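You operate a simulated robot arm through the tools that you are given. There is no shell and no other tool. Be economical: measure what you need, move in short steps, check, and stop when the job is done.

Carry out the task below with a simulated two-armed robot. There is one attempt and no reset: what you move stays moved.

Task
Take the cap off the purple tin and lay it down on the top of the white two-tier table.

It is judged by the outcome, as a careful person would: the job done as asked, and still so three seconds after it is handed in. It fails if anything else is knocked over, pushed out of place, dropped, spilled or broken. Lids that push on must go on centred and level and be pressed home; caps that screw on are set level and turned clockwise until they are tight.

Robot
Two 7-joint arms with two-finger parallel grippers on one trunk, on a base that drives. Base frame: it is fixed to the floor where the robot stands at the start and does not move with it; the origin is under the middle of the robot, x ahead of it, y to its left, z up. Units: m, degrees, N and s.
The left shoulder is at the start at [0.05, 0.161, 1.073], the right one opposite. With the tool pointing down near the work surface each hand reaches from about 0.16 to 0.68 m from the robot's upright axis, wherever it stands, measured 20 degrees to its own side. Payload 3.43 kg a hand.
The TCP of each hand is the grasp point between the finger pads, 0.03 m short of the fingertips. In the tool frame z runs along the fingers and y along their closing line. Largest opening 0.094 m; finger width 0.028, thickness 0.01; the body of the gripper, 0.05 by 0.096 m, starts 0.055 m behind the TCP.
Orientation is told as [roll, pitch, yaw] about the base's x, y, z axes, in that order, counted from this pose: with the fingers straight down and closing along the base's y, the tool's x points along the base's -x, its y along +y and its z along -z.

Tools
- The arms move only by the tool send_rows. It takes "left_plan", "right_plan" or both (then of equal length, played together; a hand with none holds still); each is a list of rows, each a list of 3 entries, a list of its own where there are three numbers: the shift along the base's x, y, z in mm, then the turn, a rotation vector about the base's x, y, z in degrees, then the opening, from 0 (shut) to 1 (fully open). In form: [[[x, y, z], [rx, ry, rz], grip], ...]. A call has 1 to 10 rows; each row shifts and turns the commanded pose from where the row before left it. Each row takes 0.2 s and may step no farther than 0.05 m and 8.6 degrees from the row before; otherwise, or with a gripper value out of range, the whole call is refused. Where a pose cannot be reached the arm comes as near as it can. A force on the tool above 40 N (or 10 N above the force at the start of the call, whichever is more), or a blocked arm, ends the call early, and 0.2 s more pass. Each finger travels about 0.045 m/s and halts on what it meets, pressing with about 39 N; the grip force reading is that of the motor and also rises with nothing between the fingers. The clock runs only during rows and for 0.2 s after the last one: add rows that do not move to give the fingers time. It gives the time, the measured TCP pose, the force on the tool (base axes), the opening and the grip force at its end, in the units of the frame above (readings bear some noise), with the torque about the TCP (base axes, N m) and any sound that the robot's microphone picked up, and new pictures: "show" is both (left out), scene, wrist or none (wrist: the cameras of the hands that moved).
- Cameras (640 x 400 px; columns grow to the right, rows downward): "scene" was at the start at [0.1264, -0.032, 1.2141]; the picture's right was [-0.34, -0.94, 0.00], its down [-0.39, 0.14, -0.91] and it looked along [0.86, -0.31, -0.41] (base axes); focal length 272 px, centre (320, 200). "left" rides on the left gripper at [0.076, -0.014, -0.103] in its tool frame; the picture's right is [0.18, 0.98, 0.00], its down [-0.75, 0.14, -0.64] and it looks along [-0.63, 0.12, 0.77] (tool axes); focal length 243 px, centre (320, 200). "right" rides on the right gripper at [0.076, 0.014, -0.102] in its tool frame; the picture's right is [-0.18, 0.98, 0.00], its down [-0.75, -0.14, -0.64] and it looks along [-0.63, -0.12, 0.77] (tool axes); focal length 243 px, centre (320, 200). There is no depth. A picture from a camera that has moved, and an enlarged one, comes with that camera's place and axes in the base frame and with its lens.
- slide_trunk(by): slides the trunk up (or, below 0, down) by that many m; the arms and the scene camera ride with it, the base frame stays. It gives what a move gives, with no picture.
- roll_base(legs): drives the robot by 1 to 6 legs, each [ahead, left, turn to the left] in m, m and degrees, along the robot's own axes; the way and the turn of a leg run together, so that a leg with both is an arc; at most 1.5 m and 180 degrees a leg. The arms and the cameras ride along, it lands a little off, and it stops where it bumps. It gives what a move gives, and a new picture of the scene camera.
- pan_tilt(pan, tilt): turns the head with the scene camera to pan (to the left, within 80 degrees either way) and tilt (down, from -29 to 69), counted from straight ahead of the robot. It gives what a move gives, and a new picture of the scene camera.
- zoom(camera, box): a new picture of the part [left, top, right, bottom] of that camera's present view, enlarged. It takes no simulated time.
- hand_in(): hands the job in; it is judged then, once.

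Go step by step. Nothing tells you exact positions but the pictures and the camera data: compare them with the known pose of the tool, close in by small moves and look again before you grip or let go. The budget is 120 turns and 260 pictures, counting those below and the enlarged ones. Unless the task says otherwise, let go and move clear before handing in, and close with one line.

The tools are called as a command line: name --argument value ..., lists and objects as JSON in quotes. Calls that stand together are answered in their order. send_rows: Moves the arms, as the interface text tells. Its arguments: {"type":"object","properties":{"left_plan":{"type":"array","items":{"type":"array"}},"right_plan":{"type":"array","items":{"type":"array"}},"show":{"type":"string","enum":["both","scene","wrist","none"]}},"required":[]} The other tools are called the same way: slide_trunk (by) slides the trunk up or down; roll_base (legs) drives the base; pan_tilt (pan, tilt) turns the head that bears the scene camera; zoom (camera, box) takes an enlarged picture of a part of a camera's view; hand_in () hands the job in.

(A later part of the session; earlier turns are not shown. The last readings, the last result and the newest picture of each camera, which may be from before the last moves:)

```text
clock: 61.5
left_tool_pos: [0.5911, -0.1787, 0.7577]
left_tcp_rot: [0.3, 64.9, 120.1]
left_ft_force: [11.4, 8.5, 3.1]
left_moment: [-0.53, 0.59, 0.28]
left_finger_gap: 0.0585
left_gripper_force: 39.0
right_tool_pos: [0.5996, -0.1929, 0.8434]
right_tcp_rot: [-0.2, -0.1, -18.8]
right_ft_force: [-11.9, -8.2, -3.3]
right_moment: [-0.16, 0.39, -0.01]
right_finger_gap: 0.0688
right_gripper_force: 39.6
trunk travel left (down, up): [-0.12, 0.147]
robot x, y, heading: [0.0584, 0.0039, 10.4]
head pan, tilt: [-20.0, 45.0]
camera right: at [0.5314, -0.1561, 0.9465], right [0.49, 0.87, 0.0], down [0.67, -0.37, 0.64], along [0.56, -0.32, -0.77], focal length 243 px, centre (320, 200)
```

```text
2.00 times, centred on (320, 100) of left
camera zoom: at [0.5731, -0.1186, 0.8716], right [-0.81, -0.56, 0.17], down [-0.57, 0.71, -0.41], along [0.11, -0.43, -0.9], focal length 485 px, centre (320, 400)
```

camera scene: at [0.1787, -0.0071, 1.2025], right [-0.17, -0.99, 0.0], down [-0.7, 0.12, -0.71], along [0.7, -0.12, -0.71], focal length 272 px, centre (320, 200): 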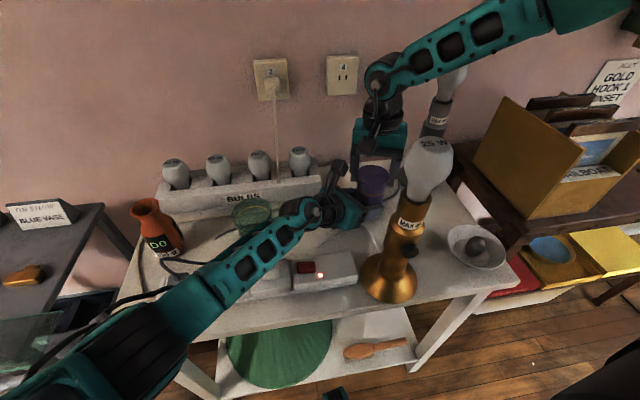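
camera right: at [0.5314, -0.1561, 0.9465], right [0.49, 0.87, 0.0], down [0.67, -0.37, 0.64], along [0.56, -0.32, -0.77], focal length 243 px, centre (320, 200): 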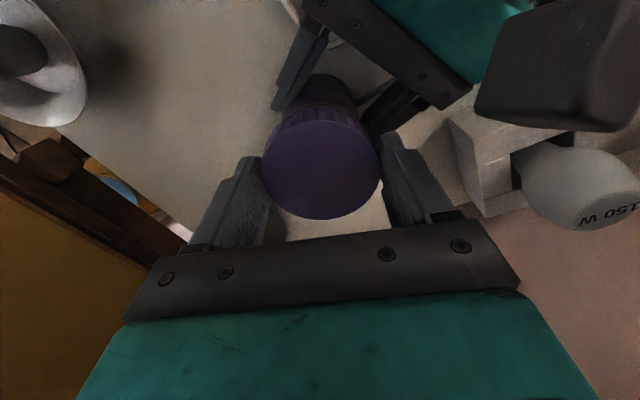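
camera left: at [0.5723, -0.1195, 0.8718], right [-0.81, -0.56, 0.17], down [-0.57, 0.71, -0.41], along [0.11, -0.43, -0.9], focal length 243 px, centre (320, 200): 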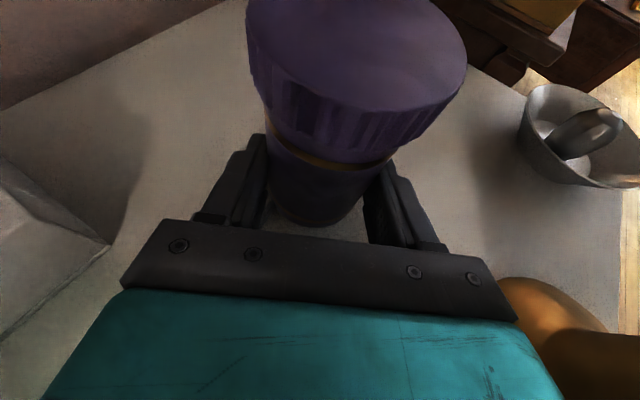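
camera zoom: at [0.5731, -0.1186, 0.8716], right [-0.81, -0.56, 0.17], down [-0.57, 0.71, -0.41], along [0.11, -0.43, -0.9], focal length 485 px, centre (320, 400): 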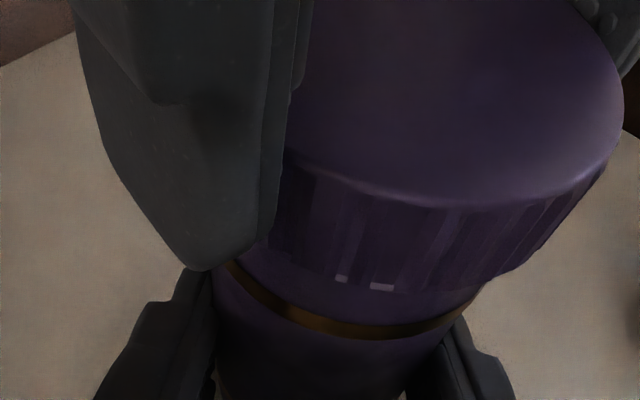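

The cap has risen above the gold band, so the threads are coming out. I'll do another regrip cycle.

send_rows --right_plan '[[[0, 0, 0], [0, 0, 0], 0.85], [[0, 0, 0], [0, 0, 0], 1], [[0, 0, 0], [0, 0, 0], 1], [[0, -1, 1], [0, 0, -8.5], 1], [[0, -1, 1], [0, 0, -8.5], 1], [[0, 0, 0], [0, 0, -8.5], 1], [[0, 0, 0], [0, 0, -8.5], 1], [[0, 0, 0], [0, 0, -8.5], 1], [[0, 0, 0], [0, 0, -8.5], 1], [[0, 0, 0], [0, 0, -8.5], 1]]' --show "none"

send_rows --right_plan '[[[0, 0, 0], [0, 0, -8.5], 1], [[0, 0, 0], [0, 0, -8.5], 1], [[0, 0, 0], [0, 0, 0], 0.8], [[0, 0, 0], [0, 0, 0], 0.65], [[0, 0, 0], [0, 0, 0], 0.5], [[0, 0, 0], [0, 0, 0], 0.5], [[0, 0, 0.2], [0, 0, 8], 0.5], [[0, 0, 0.3], [0, 0, 8], 0.5], [[0, 0, 0.3], [0, 0, 8], 0.5], [[0, 0, 0.3], [0, 0, 8], 0.5]]' --show "wrist"

```text
clock: 63.7
left_tool_pos: [0.5896, -0.1787, 0.7574]
left_tcp_rot: [0.2, 64.7, 119.9]
left_ft_force: [-0.7, -0.1, -0.6]
left_moment: [-0.02, 0.0, -0.01]
left_finger_gap: 0.0586
left_gripper_force: 39.4
right_tool_pos: [0.5997, -0.1947, 0.8474]
right_tcp_rot: [0.0, -0.1, -78.6]
right_ft_force: [0.1, -0.3, -0.9]
right_moment: [-0.02, 0.02, -0.03]
right_finger_gap: 0.0943
right_gripper_force: 0.1
trunk travel left (down, up): [-0.12, 0.147]
robot x, y, heading: [0.0615, 0.0005, 10.5]
head pan, tilt: [-20.0, 45.0]
```

```text
clock: 65.9
left_tool_pos: [0.5903, -0.1778, 0.7586]
left_tcp_rot: [0.3, 64.8, 120.0]
left_ft_force: [0.4, -0.1, 0.0]
left_moment: [0.03, -0.13, 0.02]
left_finger_gap: 0.0581
left_gripper_force: 39.4
right_tool_pos: [0.5994, -0.1951, 0.8483]
right_tcp_rot: [0.0, -0.1, -63.2]
right_ft_force: [0.0, 0.3, -0.8]
right_moment: [0.01, 0.21, -0.03]
right_finger_gap: 0.0699
right_gripper_force: 38.8
trunk travel left (down, up): [-0.12, 0.147]
robot x, y, heading: [0.0581, 0.0018, 10.2]
head pan, tilt: [-20.0, 45.0]
camera right: at [0.5785, -0.1215, 0.9499], right [0.96, 0.28, 0.0], down [0.21, -0.74, 0.64], along [0.18, -0.62, -0.77], focal length 243 px, centre (320, 200)
```

right: 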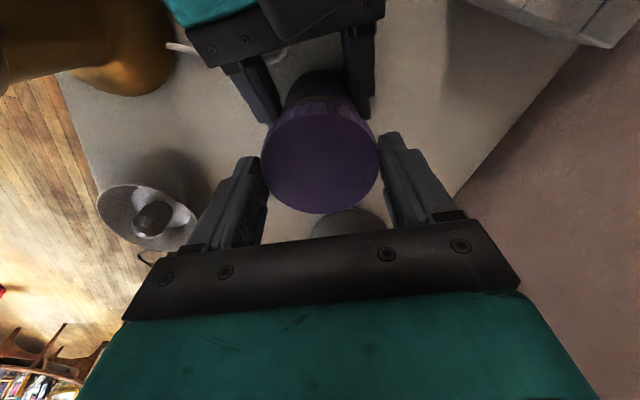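

There is almost no resistance now. I'll try a gentle lift and look.

send_rows --right_plan '[[[0, 0, 1], [0, 0, 8], 0.5], [[0, 0, 1], [0, 0, 8], 0.5], [[0, 0, 2], [0, 0, 0], 0.5], [[0, 0, 3], [0, 0, 0], 0.5], [[0, 0, 0], [0, 0, 0], 0.5]]' --show "none"

zoom --camera "left" --box '[160, 0, 480, 200]'

```text
clock: 67.1
left_tool_pos: [0.5911, -0.1802, 0.7633]
left_tcp_rot: [0.2, 65.4, 119.9]
left_ft_force: [-10.6, 10.6, 29.6]
left_moment: [-0.98, -0.46, -0.08]
left_finger_gap: 0.0583
left_gripper_force: 38.4
right_tool_pos: [0.6011, -0.1977, 0.854]
right_tcp_rot: [-0.2, -0.1, -47.5]
right_ft_force: [10.5, -10.0, -30.7]
right_moment: [-0.42, -0.66, 0.05]
right_finger_gap: 0.07
right_gripper_force: 38.9
trunk travel left (down, up): [-0.12, 0.147]
robot x, y, heading: [0.0593, 0.0006, 10.5]
head pan, tilt: [-20.0, 45.0]
```

```text
2.00 times, centred on (320, 100) of left
camera zoom: at [0.5724, -0.1208, 0.8756], right [-0.82, -0.55, 0.17], down [-0.57, 0.71, -0.42], along [0.11, -0.44, -0.89], focal length 485 px, centre (320, 400)
```

zoom: 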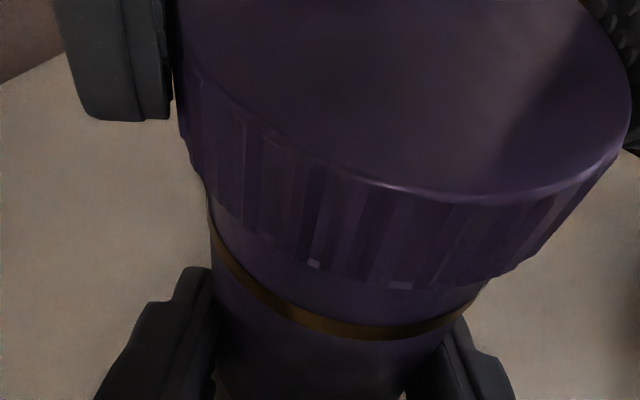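

It's still threaded, and the pull moved both hands up a little. I'll lower back and keep unscrewing.

send_rows --right_plan '[[[0, 0, -3], [0, 0, 0], 0.5], [[0, 0, -3], [0, 0, 0], 0.5], [[0, 0, 0.2], [0, 0, 8], 0.5], [[0, 0, 0.2], [0, 0, 8], 0.5], [[0, 0, 0.2], [0, 0, 8], 0.5], [[0, 0, 0.2], [0, 0, 8], 0.5], [[0, 0, 0], [0, 0, 0], 0.5]]' --show "none"

zoom --camera "left" --box '[160, 0, 480, 200]'

```text
clock: 68.7
left_tool_pos: [0.5893, -0.1784, 0.7594]
left_tcp_rot: [0.2, 64.8, 119.9]
left_ft_force: [-1.0, 4.3, 15.7]
left_moment: [0.26, -0.67, 0.01]
left_finger_gap: 0.0584
left_gripper_force: 39.0
right_tool_pos: [0.5988, -0.194, 0.8496]
right_tcp_rot: [0.0, 0.1, -15.3]
right_ft_force: [1.7, -4.1, -16.6]
right_moment: [-0.89, 0.43, 0.02]
right_finger_gap: 0.0698
right_gripper_force: 39.4
trunk travel left (down, up): [-0.12, 0.147]
robot x, y, heading: [0.0588, 0.0017, 10.4]
head pan, tilt: [-20.0, 45.0]
```

```text
2.00 times, centred on (320, 100) of left
camera zoom: at [0.5725, -0.1194, 0.8714], right [-0.81, -0.56, 0.17], down [-0.57, 0.71, -0.41], along [0.11, -0.43, -0.9], focal length 485 px, centre (320, 400)
```

zoom: 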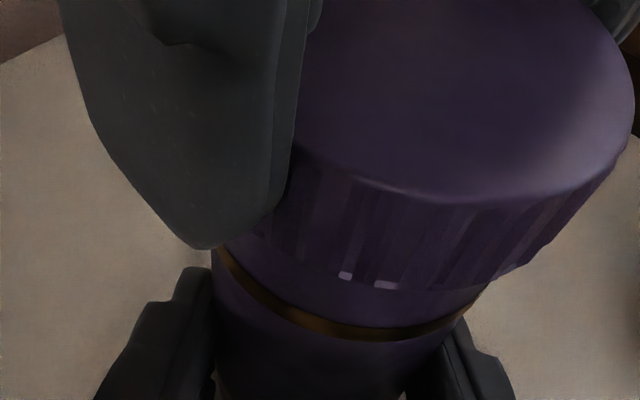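

The gap to the band keeps growing slowly, so the thread needs more turns. I'll run another cycle at slightly lower grip height.

send_rows --right_plan '[[[0, 0, 0], [0, 0, 0], 0.85], [[0, 0, 0], [0, 0, 0], 1], [[0, 0, -1], [0, 0, -8.5], 1], [[0, 0, -1], [0, 0, -8.5], 1], [[0, 0, -1], [0, 0, -8.5], 1], [[0, 0, 0], [0, 0, -8.5], 1], [[0, 0, 0], [0, 0, -8.5], 1], [[0, 0, 0], [0, 0, -8.5], 1], [[0, 0, 0], [0, 0, -8.5], 1], [[0, 0, 0], [0, 0, -8.5], 1]]' --show "none"

zoom --camera "left" --box '[160, 0, 480, 200]'

send_rows --right_plan '[[[0, 0, 0], [0, 0, -8.5], 1], [[0, 0, 0], [0, 0, 0], 0.8], [[0, 0, 0], [0, 0, 0], 0.65], [[0, 0, 0], [0, 0, 0], 0.5], [[0, 0, 0], [0, 0, 0], 0.5], [[0, 0, 0], [0, 0, 8], 0.5], [[0, 0, 0], [0, 0, 8], 0.5], [[0, 0, 0.3], [0, 0, 8], 0.5], [[0, 0, 0.3], [0, 0, 8], 0.5], [[0, 0, 0.3], [0, 0, 8], 0.5]]' --show "none"

send_rows --right_plan '[[[0, 0, 0.3], [0, 0, 8], 0.5], [[0, 0, 0.3], [0, 0, 8], 0.5], [[0, 0, 0.3], [0, 0, 8], 0.5], [[0, 0, 0.3], [0, 0, 8], 0.5], [[0, 0, 0.3], [0, 0, 8], 0.5], [[0, 0, 0], [0, 0, 0], 0.5]]' --show "none"

zoom --camera "left" --box '[160, 0, 480, 200]'

```text
clock: 70.9
left_tool_pos: [0.5891, -0.1777, 0.7575]
left_tcp_rot: [0.3, 64.7, 120.1]
left_ft_force: [-1.1, 0.3, 1.2]
left_moment: [0.08, 0.04, 0.02]
left_finger_gap: 0.0585
left_gripper_force: 39.4
right_tool_pos: [0.5997, -0.1965, 0.8468]
right_tcp_rot: [0.1, -0.1, -83.5]
right_ft_force: [0.2, -0.1, -0.2]
right_moment: [0.04, 0.01, 0.01]
right_finger_gap: 0.0936
right_gripper_force: 0.1
trunk travel left (down, up): [-0.12, 0.147]
robot x, y, heading: [0.0616, 0.0058, 10.6]
head pan, tilt: [-20.0, 45.0]
```

```text
2.00 times, centred on (320, 100) of left
camera zoom: at [0.5722, -0.1195, 0.8713], right [-0.81, -0.56, 0.17], down [-0.57, 0.71, -0.41], along [0.11, -0.43, -0.9], focal length 485 px, centre (320, 400)
```

zoom: 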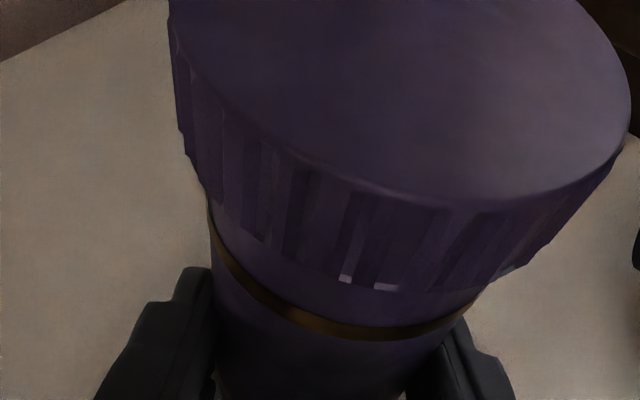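

```text
clock: 73.1
left_tool_pos: [0.5896, -0.1786, 0.7591]
left_tcp_rot: [0.5, 64.9, 120.1]
left_ft_force: [0.0, 0.1, -1.1]
left_moment: [-0.02, -0.01, -0.01]
left_finger_gap: 0.0587
left_gripper_force: 39.3
right_tool_pos: [0.5995, -0.1948, 0.8474]
right_tcp_rot: [0.2, -0.1, -51.7]
right_ft_force: [-0.3, -0.4, -0.6]
right_moment: [0.02, -0.04, -0.01]
right_finger_gap: 0.0702
right_gripper_force: 39.2
trunk travel left (down, up): [-0.12, 0.147]
robot x, y, heading: [0.062, 0.0022, 10.6]
head pan, tilt: [-20.0, 45.0]
```

```text
clock: 74.5
left_tool_pos: [0.5899, -0.1789, 0.7583]
left_tcp_rot: [0.4, 64.8, 120.1]
left_ft_force: [0.0, -0.4, -1.7]
left_moment: [0.01, 0.0, -0.02]
left_finger_gap: 0.0583
left_gripper_force: 39.0
right_tool_pos: [0.6004, -0.1973, 0.85]
right_tcp_rot: [0.1, -0.1, -11.8]
right_ft_force: [0.2, 0.2, -0.6]
right_moment: [0.0, -0.04, 0.0]
right_finger_gap: 0.0702
right_gripper_force: 39.9
trunk travel left (down, up): [-0.12, 0.147]
robot x, y, heading: [0.0598, 0.0016, 10.4]
head pan, tilt: [-20.0, 45.0]
```

```text
2.00 times, centred on (320, 100) of left
camera zoom: at [0.5724, -0.1195, 0.8714], right [-0.81, -0.56, 0.17], down [-0.57, 0.71, -0.41], along [0.11, -0.43, -0.9], focal length 485 px, centre (320, 400)
```

zoom: 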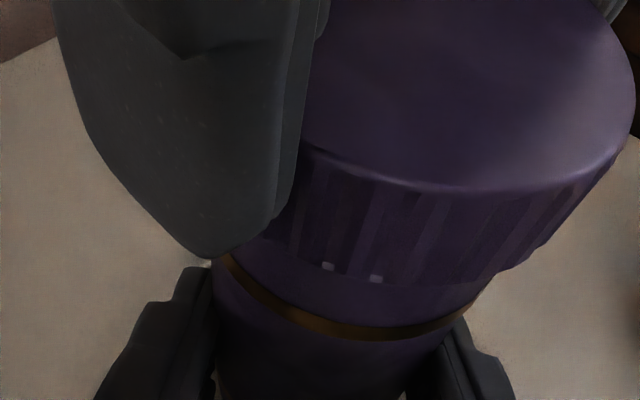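

All forces are about zero, so the cap seems free. I'll try a gentle lift.

send_rows --right_plan '[[[0, 0, 1], [0, 0, 0], 0.5], [[0, 0, 1.5], [0, 0, 0], 0.5], [[0, 0, 1.5], [0, 0, 0], 0.5], [[0, 0, 0], [0, 0, 0], 0.5]]' --show "none"

zoom --camera "left" --box '[160, 0, 480, 200]'

```text
clock: 75.5
left_tool_pos: [0.5893, -0.178, 0.7575]
left_tcp_rot: [0.3, 64.8, 120.1]
left_ft_force: [-0.1, -0.4, -0.9]
left_moment: [0.02, -0.02, -0.01]
left_finger_gap: 0.0585
left_gripper_force: 39.0
right_tool_pos: [0.6006, -0.1936, 0.8532]
right_tcp_rot: [0.0, -0.1, -11.8]
right_ft_force: [0.2, -1.1, 0.3]
right_moment: [0.0, 0.01, 0.0]
right_finger_gap: 0.0702
right_gripper_force: 39.6
trunk travel left (down, up): [-0.12, 0.147]
robot x, y, heading: [0.0607, -0.001, 10.4]
head pan, tilt: [-20.0, 45.0]
```

```text
2.00 times, centred on (320, 100) of left
camera zoom: at [0.5724, -0.1196, 0.8714], right [-0.81, -0.56, 0.17], down [-0.57, 0.71, -0.41], along [0.11, -0.43, -0.9], focal length 485 px, centre (320, 400)
```

zoom: 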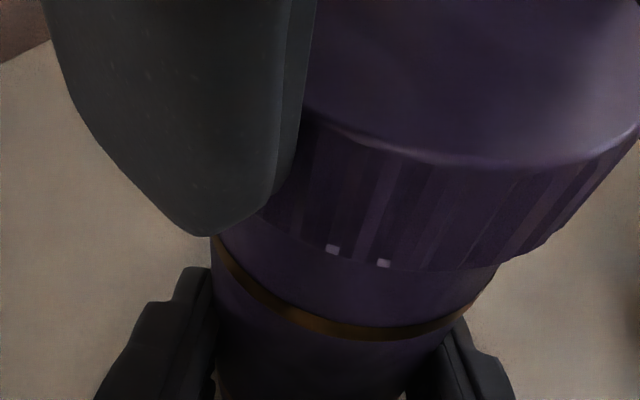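

The cap is free. I'll lift it well clear of the tin.

send_rows --right_plan '[[[0, 0, 5], [0, 0, 0], 0.5], [[0, 0, 10], [0, 0, 0], 0.5], [[0, 0, 20], [0, 0, 0], 0.5], [[0, 0, 25], [0, 0, 0], 0.5], [[0, 0, 20], [0, 0, 0], 0.5], [[0, 0, 0], [0, 0, 0], 0.5]]'

```text
clock: 76.9
left_tool_pos: [0.5906, -0.1786, 0.758]
left_tcp_rot: [0.3, 64.8, 120.2]
left_ft_force: [-0.6, -0.3, -1.4]
left_moment: [0.02, 0.0, -0.03]
left_finger_gap: 0.0582
left_gripper_force: 39.1
right_tool_pos: [0.6004, -0.1955, 0.9331]
right_tcp_rot: [0.0, 0.0, -11.8]
right_ft_force: [0.0, 0.5, -0.4]
right_moment: [-0.01, 0.0, -0.01]
right_finger_gap: 0.0703
right_gripper_force: 39.1
trunk travel left (down, up): [-0.12, 0.147]
robot x, y, heading: [0.0602, 0.0012, 10.2]
head pan, tilt: [-20.0, 45.0]
camera scene: at [0.1792, -0.0073, 1.2024], right [-0.17, -0.99, 0.0], down [-0.7, 0.12, -0.71], along [0.7, -0.12, -0.71], focal length 272 px, centre (320, 200)
camera right: at [0.5294, -0.1657, 1.0343], right [0.38, 0.92, 0.0], down [0.71, -0.29, 0.64], along [0.59, -0.24, -0.77], focal length 243 px, centre (320, 200)
```

scene: 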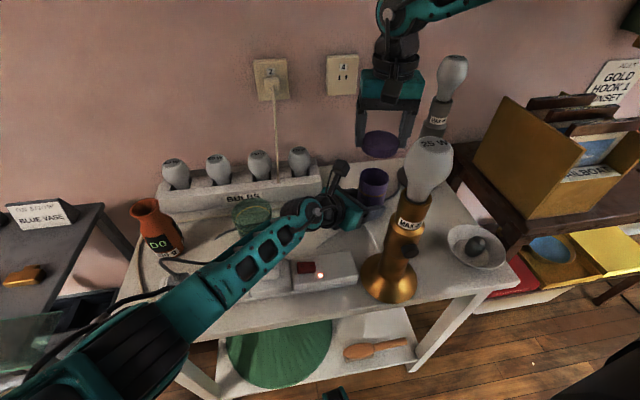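
right: 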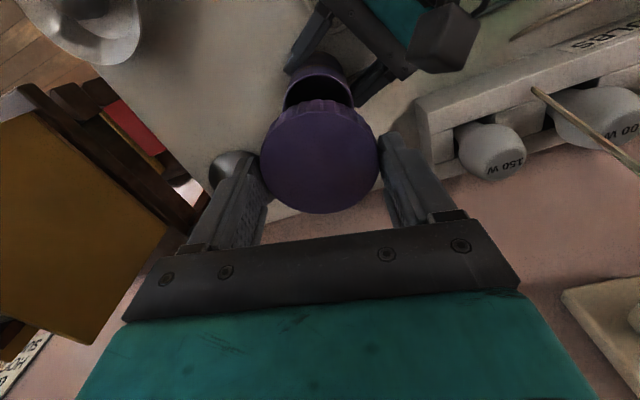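

The cap is off. Now the left hand lets the tin go and backs out along its axis, while the right hand carries the cap to the clear area near (0.56, -0.295).

send_rows --left_plan '[[[0, 0, 0], [0, 0, 0], 0.8], [[0, 0, 0], [0, 0, 0], 0.8], [[-7, 12, 6.5], [0, 0, 0], 0.8], [[-15.1, 26.2, 14.1], [0, 0, 0], 0.8], [[-15.1, 26.2, 14.1], [0, 0, 0], 0.8], [[-15.1, 26.2, 14.1], [0, 0, 0], 0.8], [[-10, 20, 30], [0, 0, 0], 0.8], [[0, 0, 35], [0, 0, 0], 0.8]]' --right_plan '[[[0, 0, 0], [0, 0, 0], 0.5], [[-10, -25, 0], [0, 0, 0], 0.5], [[-10, -25, 0], [0, 0, 0], 0.5], [[-10, -25, 0], [0, 0, 0], 0.5], [[-10, -25, 0], [0, 0, 0], 0.5], [[0, 0, -30], [0, 0, 0], 0.5], [[0, 0, -30], [0, 0, 0], 0.5], [[0, 0, -30], [0, 0, 0], 0.5]]'

zoom --camera "scene" --box '[340, 80, 540, 310]'

```text
clock: 78.7
left_tool_pos: [0.5243, -0.0702, 0.8706]
left_tcp_rot: [0.5, 64.7, 120.2]
left_ft_force: [0.0, -1.2, -0.7]
left_moment: [0.0, 0.04, -0.02]
left_finger_gap: 0.0753
left_gripper_force: 0.2
right_tool_pos: [0.5612, -0.2962, 0.844]
right_tcp_rot: [0.0, -0.1, -12.0]
right_ft_force: [0.0, -0.1, -0.8]
right_moment: [0.01, 0.02, -0.02]
right_finger_gap: 0.07
right_gripper_force: 38.8
trunk travel left (down, up): [-0.12, 0.147]
robot x, y, heading: [0.06, -0.0013, 10.2]
head pan, tilt: [-20.0, 45.0]
camera scene: at [0.1792, -0.0074, 1.2024], right [-0.17, -0.99, 0.0], down [-0.7, 0.12, -0.71], along [0.7, -0.12, -0.71], focal length 272 px, centre (320, 200)
camera right: at [0.489, -0.2667, 0.947], right [0.38, 0.92, 0.0], down [0.71, -0.29, 0.64], along [0.59, -0.24, -0.77], focal length 243 px, centre (320, 200)
camera left: at [0.507, -0.0125, 0.9848], right [-0.81, -0.56, 0.17], down [-0.57, 0.71, -0.41], along [0.11, -0.43, -0.9], focal length 243 px, centre (320, 200)
```

scene: 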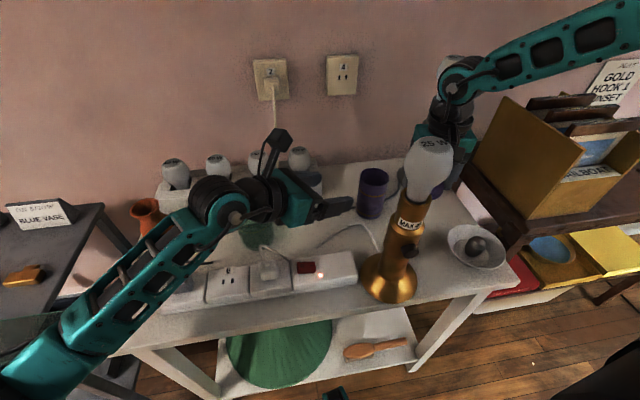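
right: 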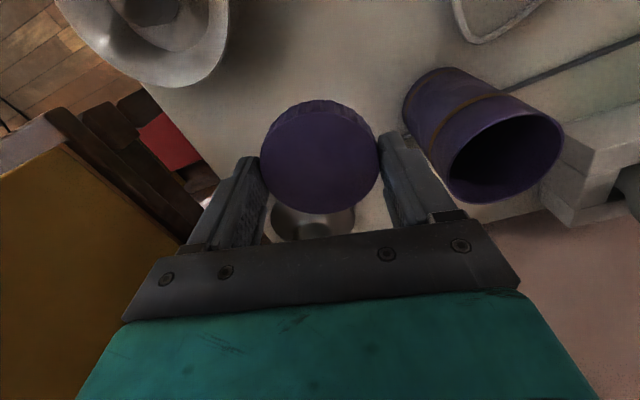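
left: 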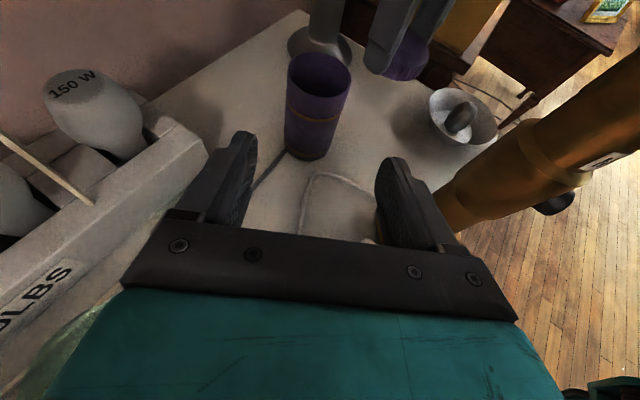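

```text
1.74 times, centred on (440, 195) of scene
camera zoom: at [0.1792, -0.0074, 1.2024], right [-0.17, -0.99, 0.0], down [-0.7, 0.12, -0.71], along [0.7, -0.12, -0.71], focal length 474 px, centre (111, 209)
```

zoom: 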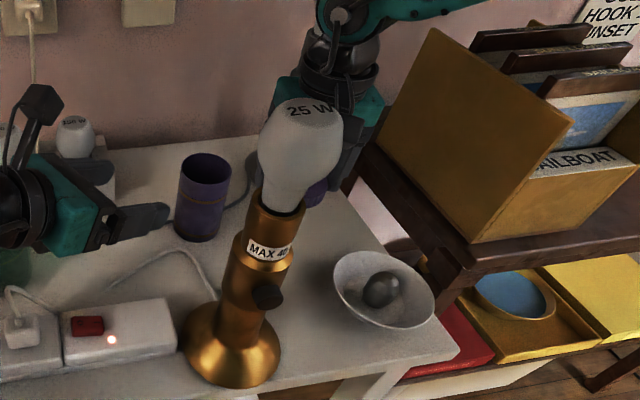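

The tin stands open and steady, and the area under the cap is clear. I'll lower it to just above the table.

send_rows --right_plan '[[[0, -3, -25], [0, 0, 0], 0.5], [[0, -3, -25], [0, 0, 0], 0.5], [[0, 0, -20], [0, 0, 0], 0.5], [[0, 0, -8], [0, 0, 0], 0.5], [[0, 0, 0], [0, 0, 0], 0.5]]' --show "wrist"

zoom --camera "left" --box '[300, 0, 460, 100]'

```text
clock: 79.9
left_tool_pos: [0.5245, -0.0717, 0.8715]
left_tcp_rot: [0.3, 64.7, 120.0]
left_ft_force: [0.0, -0.7, -1.1]
left_moment: [-0.01, 0.02, 0.02]
left_finger_gap: 0.0751
left_gripper_force: 0.0
right_tool_pos: [0.5602, -0.3009, 0.765]
right_tcp_rot: [0.1, -0.1, -11.9]
right_ft_force: [-1.5, 0.1, -0.1]
right_moment: [0.03, 0.02, -0.03]
right_finger_gap: 0.0701
right_gripper_force: 38.7
trunk travel left (down, up): [-0.12, 0.147]
robot x, y, heading: [0.0584, 0.0025, 10.6]
head pan, tilt: [-20.0, 45.0]
camera right: at [0.4887, -0.2718, 0.8673], right [0.38, 0.92, 0.0], down [0.71, -0.29, 0.64], along [0.59, -0.24, -0.77], focal length 243 px, centre (320, 200)
```

right: 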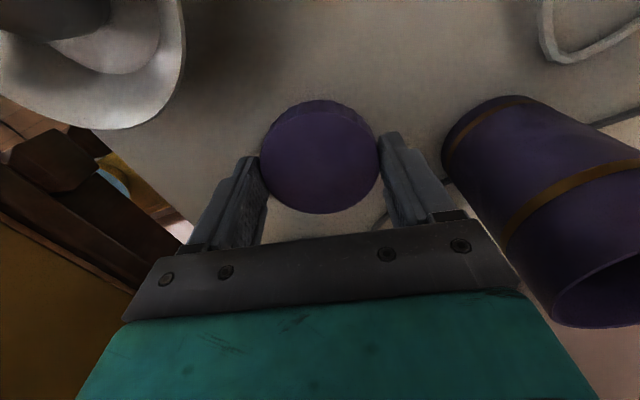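

```text
4.00 times, centred on (380, 50) of left
camera zoom: at [0.507, -0.0126, 0.9849], right [-0.81, -0.56, 0.17], down [-0.57, 0.71, -0.41], along [0.11, -0.43, -0.9], focal length 970 px, centre (80, 800)
```

zoom: 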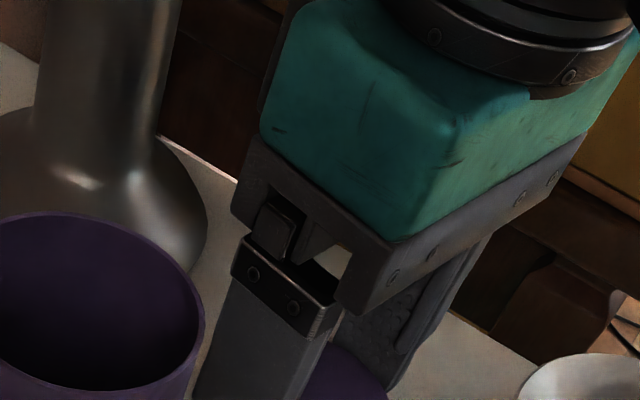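

I'll lower in 2 mm steps until contact shows.

send_rows --right_plan '[[[0, 0, -2], [0, 0, 0], 0.5], [[0, 0, -2], [0, 0, 0], 0.5], [[0, 0, -2], [0, 0, 0], 0.5], [[0, 0, 0], [0, 0, 0], 0.5]]' --show "none"

```text
clock: 80.9
left_tool_pos: [0.5236, -0.0718, 0.8711]
left_tcp_rot: [0.3, 64.8, 120.2]
left_ft_force: [-0.4, -0.3, 0.7]
left_moment: [0.0, 0.02, 0.01]
left_finger_gap: 0.0753
left_gripper_force: 0.0
right_tool_pos: [0.5617, -0.3016, 0.7584]
right_tcp_rot: [0.1, 0.0, -11.9]
right_ft_force: [0.2, -0.5, -0.9]
right_moment: [0.01, -0.02, 0.03]
right_finger_gap: 0.07
right_gripper_force: 38.6
trunk travel left (down, up): [-0.12, 0.147]
robot x, y, heading: [0.0595, 0.0024, 10.3]
head pan, tilt: [-20.0, 45.0]
```

send_rows --right_plan '[[[0, 0, -1.5], [0, 0, 0], 0.5], [[0, 0, -1.5], [0, 0, 0], 0.5], [[0, 0, 0], [0, 0, 0], 0.5]]' --show "none"

```text
clock: 81.7
left_tool_pos: [0.5248, -0.0717, 0.8698]
left_tcp_rot: [0.2, 64.9, 120.1]
left_ft_force: [1.0, -0.9, 0.7]
left_moment: [-0.03, -0.01, -0.01]
left_finger_gap: 0.0754
left_gripper_force: 0.2
right_tool_pos: [0.561, -0.3022, 0.7562]
right_tcp_rot: [0.1, -0.1, -12.0]
right_ft_force: [0.8, -1.1, 0.2]
right_moment: [-0.02, -0.01, 0.01]
right_finger_gap: 0.07
right_gripper_force: 38.9
trunk travel left (down, up): [-0.12, 0.147]
robot x, y, heading: [0.0613, -0.0003, 10.4]
head pan, tilt: [-20.0, 45.0]
```

send_rows --right_plan '[[[0, 0, -1.5], [0, 0, 0], 0.5], [[0, 0, -1.5], [0, 0, 0], 0.5], [[0, 0, 0], [0, 0, 0], 0.5]]' --show "wrist"

```text
clock: 82.5
left_tool_pos: [0.5249, -0.0712, 0.8723]
left_tcp_rot: [0.3, 64.9, 119.9]
left_ft_force: [0.0, 0.6, -0.1]
left_moment: [-0.01, -0.01, -0.02]
left_finger_gap: 0.0754
left_gripper_force: 0.0
right_tool_pos: [0.5601, -0.2996, 0.7532]
right_tcp_rot: [0.2, -0.1, -12.0]
right_ft_force: [0.4, 0.5, 3.0]
right_moment: [0.08, 0.1, -0.05]
right_finger_gap: 0.0703
right_gripper_force: 39.2
trunk travel left (down, up): [-0.12, 0.147]
robot x, y, heading: [0.0624, 0.0029, 10.4]
head pan, tilt: [-20.0, 45.0]
camera right: at [0.489, -0.2714, 0.8559], right [0.38, 0.92, 0.0], down [0.71, -0.29, 0.64], along [0.59, -0.24, -0.77], focal length 243 px, centre (320, 200)
```

right: 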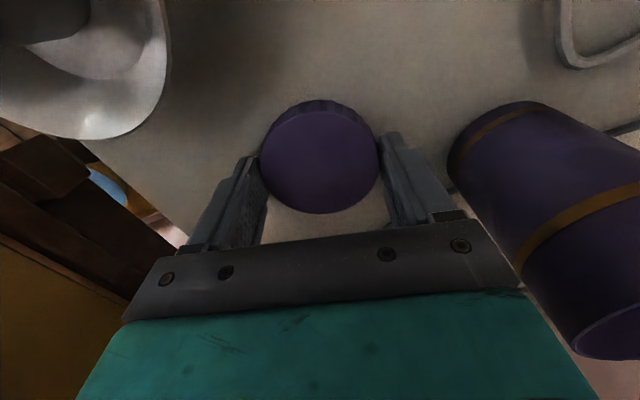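

Contact shows (3 N up), so the cap is on the table. I'll open in small steps and rise straight up.

send_rows --right_plan '[[[0, 0, 0], [0, 0, 0], 0.8], [[0, 0, 0], [0, 0, 0], 0.9], [[0, 0, 0], [0, 0, 0], 0.95], [[0, 0, 10], [0, 0, 0], 0.95], [[0, 0, 30], [0, 0, 0], 0.95], [[0, 0, 40], [0, 0, 0], 0.95], [[0, 0, 40], [0, 0, 0], 0.95], [[0, 0, 45], [0, 0, 0], 0.95], [[0, 0, 45], [0, 0, 0], 0.95], [[0, 0, 0], [0, 0, 0], 0.95]]'

```text
clock: 84.7
left_tool_pos: [0.5258, -0.0713, 0.8707]
left_tcp_rot: [0.3, 64.8, 120.1]
left_ft_force: [-0.9, 0.0, 0.2]
left_moment: [-0.02, 0.01, 0.01]
left_finger_gap: 0.075
left_gripper_force: 0.1
right_tool_pos: [0.5632, -0.301, 0.9607]
right_tcp_rot: [0.2, 0.0, -11.9]
right_ft_force: [0.0, -0.2, 0.5]
right_moment: [-0.03, -0.01, -0.03]
right_finger_gap: 0.0894
right_gripper_force: 0.0
trunk travel left (down, up): [-0.12, 0.147]
robot x, y, heading: [0.0575, -0.0004, 10.6]
head pan, tilt: [-20.0, 45.0]
camera scene: at [0.1791, -0.0072, 1.2024], right [-0.17, -0.99, 0.0], down [-0.7, 0.12, -0.71], along [0.7, -0.12, -0.71], focal length 272 px, centre (320, 200)
camera right: at [0.4918, -0.2711, 1.0638], right [0.38, 0.92, 0.0], down [0.71, -0.29, 0.64], along [0.59, -0.24, -0.77], focal length 243 px, centre (320, 200)
```

scene: 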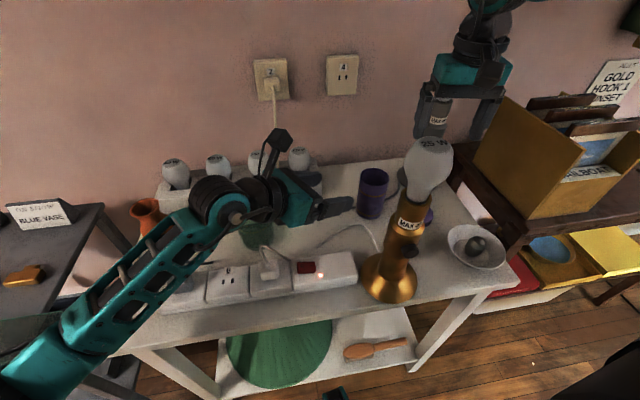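
right: 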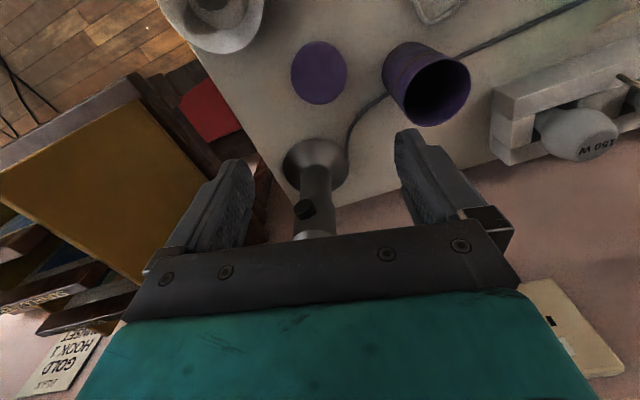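

The cap lies on the table beside the tin. The brass lamp still needs putting back. It stands at about (0.42, -0.187) and belongs near (0.465, -0.211). I'll bring the left hand around to grip its stem below the bulb so it can be slid back without tipping.

send_rows --left_plan '[[[-10, 30, 30], [0, 0, 0], 0.8], [[-30, 10, 30], [0, 0, 0], 0.8], [[-40, 0, 0], [0, 0, 0], 0.8], [[-40, 0, 0], [0, 0, 0], 0.8], [[-35, -20, 0], [0, 0, 0], 0.8], [[0, 0, 0], [0, 0, 0], 0.8]]'

```text
clock: 86.1
left_tool_pos: [0.3714, -0.0502, 0.9325]
left_tcp_rot: [0.2, 64.8, 120.0]
left_ft_force: [-0.5, 0.0, -0.9]
left_moment: [-0.02, -0.03, 0.01]
left_finger_gap: 0.0751
left_gripper_force: 0.0
right_tool_pos: [0.563, -0.3004, 0.9613]
right_tcp_rot: [0.1, -0.1, -11.9]
right_ft_force: [0.3, 0.8, -0.7]
right_moment: [-0.01, 0.0, -0.03]
right_finger_gap: 0.0893
right_gripper_force: 0.0
trunk travel left (down, up): [-0.12, 0.147]
robot x, y, heading: [0.0595, 0.003, 10.3]
head pan, tilt: [-20.0, 45.0]
camera scene: at [0.1791, -0.0072, 1.2025], right [-0.17, -0.99, 0.0], down [-0.7, 0.12, -0.71], along [0.7, -0.12, -0.71], focal length 272 px, centre (320, 200)
camera left: at [0.3547, 0.009, 1.0467], right [-0.81, -0.56, 0.17], down [-0.57, 0.71, -0.41], along [0.11, -0.43, -0.9], focal length 243 px, centre (320, 200)
```

scene: 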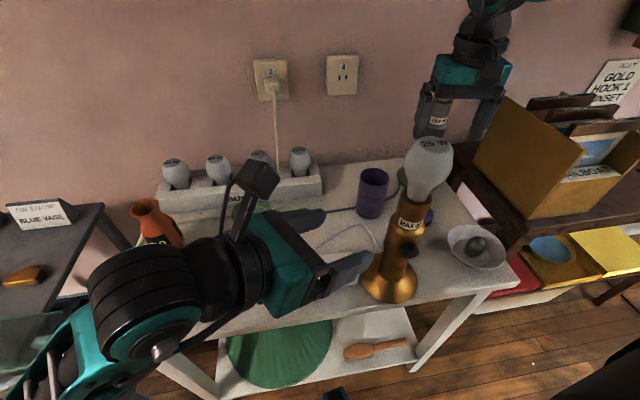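
left: 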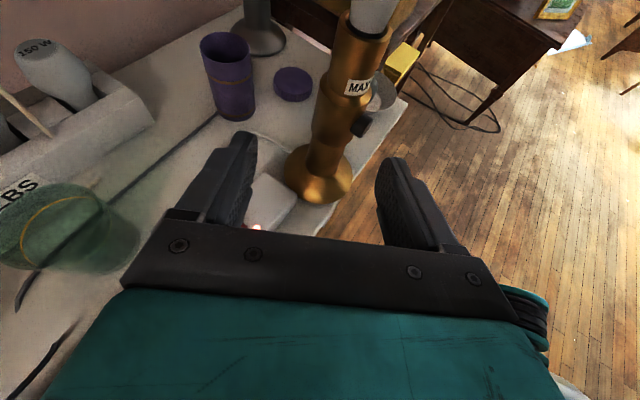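

The stem lies straight ahead of the left fingers. I'll approach halfway and check.

send_rows --left_plan '[[[-2, -19, -17], [0, 0, 0], 0.85], [[-3, -19, -18], [0, 0, 0], 0.85], [[11.3, -19.6, -10.6], [0, 0, 0], 0.85], [[11.3, -19.6, -10.6], [0, 0, 0], 0.85], [[0, 0, 0], [0, 0, 0], 0.85]]'

zoom --camera "scene" --box '[280, 120, 480, 320]'

```text
clock: 87.3
left_tool_pos: [0.3882, -0.124, 0.8776]
left_tcp_rot: [0.2, 64.8, 120.1]
left_ft_force: [-0.5, 0.4, -0.2]
left_moment: [-0.02, -0.05, 0.01]
left_finger_gap: 0.0797
left_gripper_force: 0.1
right_tool_pos: [0.564, -0.2996, 0.962]
right_tcp_rot: [0.1, -0.1, -11.9]
right_ft_force: [-1.5, 0.0, -0.3]
right_moment: [-0.01, 0.0, 0.0]
right_finger_gap: 0.0893
right_gripper_force: 0.0
trunk travel left (down, up): [-0.12, 0.147]
robot x, y, heading: [0.062, -0.0022, 10.4]
head pan, tilt: [-20.0, 45.0]
camera scene: at [0.1791, -0.0072, 1.2025], right [-0.17, -0.99, 0.0], down [-0.7, 0.12, -0.71], along [0.7, -0.12, -0.71], focal length 272 px, centre (320, 200)
camera left: at [0.371, -0.0662, 0.9909], right [-0.81, -0.56, 0.17], down [-0.57, 0.71, -0.41], along [0.11, -0.43, -0.9], focal length 243 px, centre (320, 200)
```

scene: 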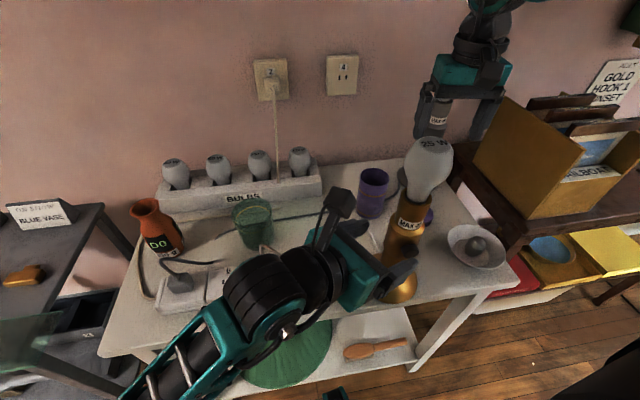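
left: 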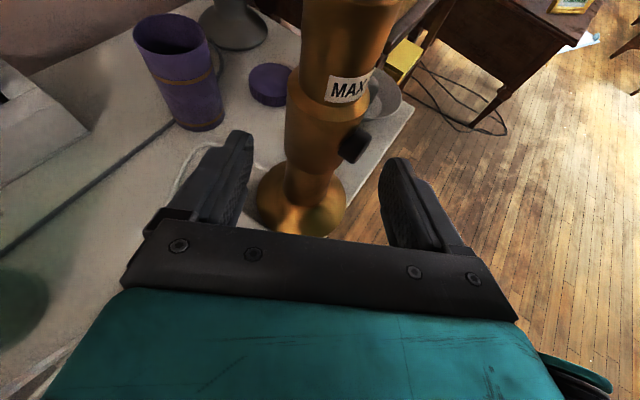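

```text
2.00 times, centred on (380, 220) of scene
camera zoom: at [0.1791, -0.0072, 1.2025], right [-0.17, -0.99, 0.0], down [-0.7, 0.12, -0.71], along [0.7, -0.12, -0.71], focal length 545 px, centre (200, 160)
```

zoom: 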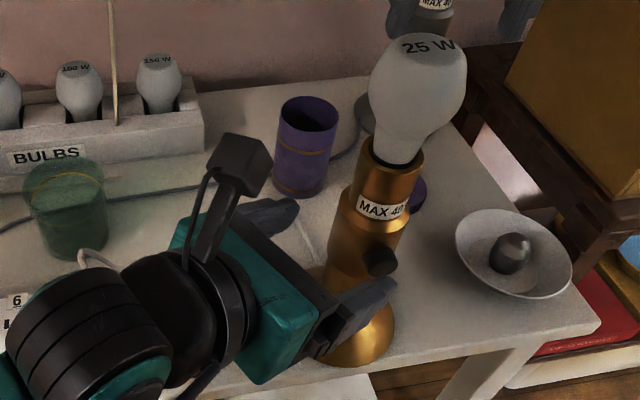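

The switch knob is at z≈0.815, so I'll go in a little higher, on the collar section, and stop short of centre.

send_rows --left_plan '[[[5.5, -17, -3], [0, 0, 0], 0.85], [[8.5, -15, -4], [0, 0, 0], 0.85], [[8.5, -15, -3.5], [0, 0, 0], 0.85], [[0, 0, 0], [0, 0, 0], 0.85]]'

zoom --camera "scene" --box '[280, 120, 480, 320]'

```text
clock: 88.3
left_tool_pos: [0.4128, -0.1742, 0.8635]
left_tcp_rot: [0.3, 64.7, 120.0]
left_ft_force: [0.4, -0.3, -0.2]
left_moment: [0.01, 0.04, 0.0]
left_finger_gap: 0.0798
left_gripper_force: 0.0
right_tool_pos: [0.5641, -0.3008, 0.961]
right_tcp_rot: [0.1, -0.1, -11.9]
right_ft_force: [0.0, -0.8, -0.7]
right_moment: [0.02, 0.01, 0.0]
right_finger_gap: 0.0895
right_gripper_force: 0.1
trunk travel left (down, up): [-0.12, 0.147]
robot x, y, heading: [0.0605, 0.0009, 10.5]
head pan, tilt: [-20.0, 45.0]
camera scene: at [0.1791, -0.0072, 1.2025], right [-0.17, -0.99, 0.0], down [-0.7, 0.12, -0.71], along [0.7, -0.12, -0.71], focal length 272 px, centre (320, 200)
camera left: at [0.3946, -0.1149, 0.9785], right [-0.81, -0.56, 0.17], down [-0.57, 0.71, -0.41], along [0.11, -0.43, -0.9], focal length 243 px, centre (320, 200)
```

scene: 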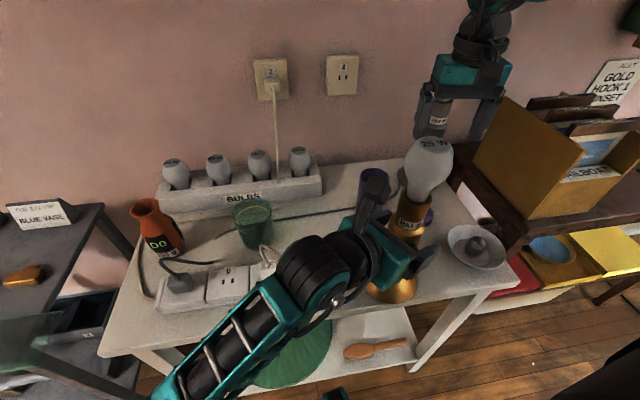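
left: 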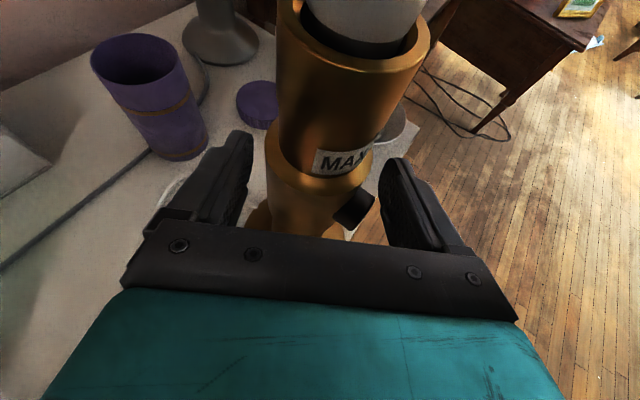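

```text
2.00 times, centred on (380, 220) of scene
camera zoom: at [0.1791, -0.0072, 1.2025], right [-0.17, -0.99, 0.0], down [-0.7, 0.12, -0.71], along [0.7, -0.12, -0.71], focal length 545 px, centre (200, 160)
```

zoom: 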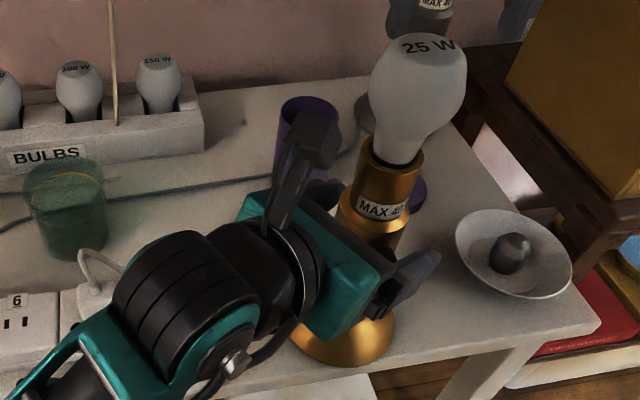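

The stem is centred between the fingers, above the knob. I'll close gently.

send_rows --left_plan '[[[0, 0, 0], [0, 0, 0], 0.7], [[0, 0, 0], [0, 0, 0], 0.6], [[0, 0, 0], [0, 0, 0], 0.5], [[0, 0, 0], [0, 0, 0], 0.4], [[0, 0, 0], [0, 0, 0], 0.3], [[0, 0, 0], [0, 0, 0], 0.3]]'

zoom --camera "scene" --box '[280, 120, 480, 320]'

```text
clock: 89.7
left_tool_pos: [0.4113, -0.1749, 0.8648]
left_tcp_rot: [0.4, 64.8, 120.1]
left_ft_force: [0.4, -2.0, 1.1]
left_moment: [-0.32, 0.26, 0.1]
left_finger_gap: 0.0587
left_gripper_force: 39.3
right_tool_pos: [0.563, -0.3007, 0.9612]
right_tcp_rot: [0.1, 0.0, -11.9]
right_ft_force: [-0.5, 0.8, 0.6]
right_moment: [0.02, -0.02, -0.02]
right_finger_gap: 0.0893
right_gripper_force: 0.1
trunk travel left (down, up): [-0.12, 0.147]
robot x, y, heading: [0.0575, 0.0008, 10.1]
head pan, tilt: [-20.0, 45.0]
camera scene: at [0.1791, -0.0073, 1.2025], right [-0.17, -0.99, 0.0], down [-0.7, 0.12, -0.71], along [0.7, -0.12, -0.71], focal length 272 px, centre (320, 200)
camera left: at [0.3945, -0.1149, 0.9789], right [-0.81, -0.56, 0.17], down [-0.57, 0.71, -0.41], along [0.11, -0.43, -0.9], focal length 243 px, centre (320, 200)
```

scene: 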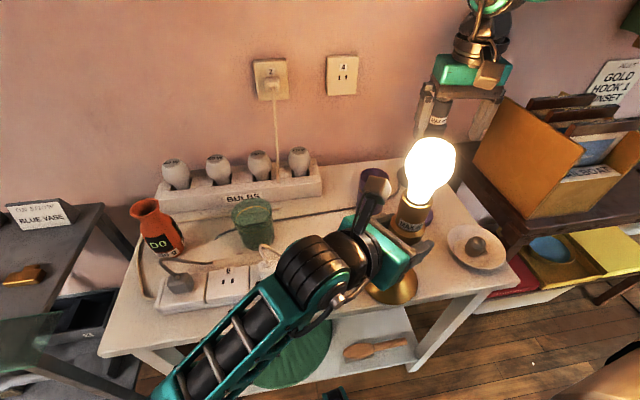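
left: 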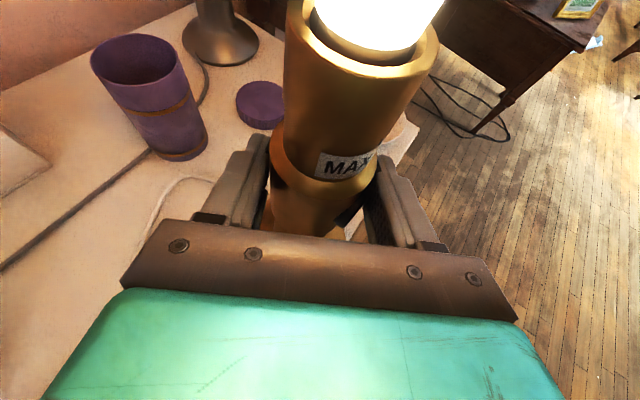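

```text
2.00 times, centred on (380, 220) of scene
camera zoom: at [0.1791, -0.0073, 1.2025], right [-0.17, -0.99, 0.0], down [-0.7, 0.12, -0.71], along [0.7, -0.12, -0.71], focal length 545 px, centre (200, 160)
```

zoom: 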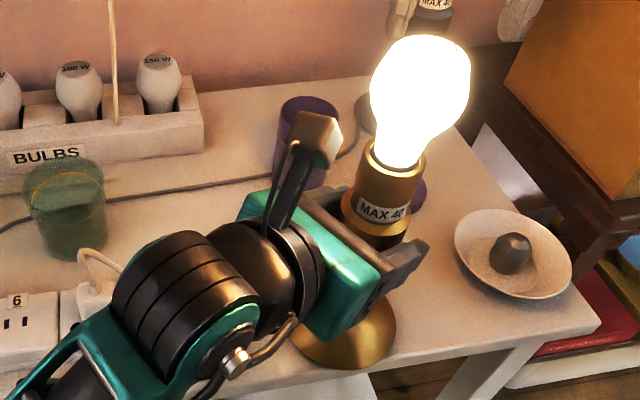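

The fingers pressed the lamp's switch and lit it, and I'll press it again to turn it off. First I'll move the right hand clear and slide the lamp back slowly by about (+46, -28) mm.

send_rows --left_plan '[[[0, 0, 0], [0, 0, 0], 0.3], [[0, 0, 0], [0, 0, 0], 0.3], [[0, 0, 0], [0, 0, 0], 0.3], [[5, -3, 0], [0, 0, 0], 0.3], [[5, -3, 0], [0, 0, 0], 0.3], [[0, 0, 0], [0, 0, 0], 0.3]]' --right_plan '[[[0, -20, 40], [0, 0, 0], 0.95], [[0, -20, 40], [0, 0, 0], 0.95], [[-20, -20, 30], [0, 0, 0], 0.95], [[0, 0, 0], [0, 0, 0], 0.95], [[0, 0, 0], [0, 0, 0], 0.95], [[0, 0, 0], [0, 0, 0], 0.95]]' --show "scene"

```text
clock: 91.1
left_tool_pos: [0.4212, -0.1803, 0.8651]
left_tcp_rot: [0.4, 64.8, 120.1]
left_ft_force: [-3.2, 1.1, 2.6]
left_moment: [-0.1, 0.72, -0.11]
left_finger_gap: 0.0582
left_gripper_force: 39.2
right_tool_pos: [0.5377, -0.3588, 1.0731]
right_tcp_rot: [0.1, -0.1, -11.8]
right_ft_force: [0.6, -0.1, 0.9]
right_moment: [-0.03, -0.02, 0.01]
right_finger_gap: 0.0894
right_gripper_force: 0.0
trunk travel left (down, up): [-0.12, 0.147]
robot x, y, heading: [0.0645, -0.0003, 10.4]
head pan, tilt: [-20.0, 45.0]
camera scene: at [0.1788, -0.0071, 1.2025], right [-0.17, -0.99, 0.0], down [-0.7, 0.12, -0.71], along [0.7, -0.12, -0.71], focal length 272 px, centre (320, 200)
```

scene: 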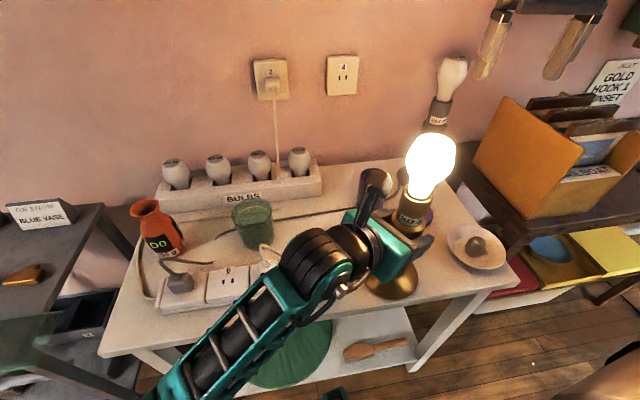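

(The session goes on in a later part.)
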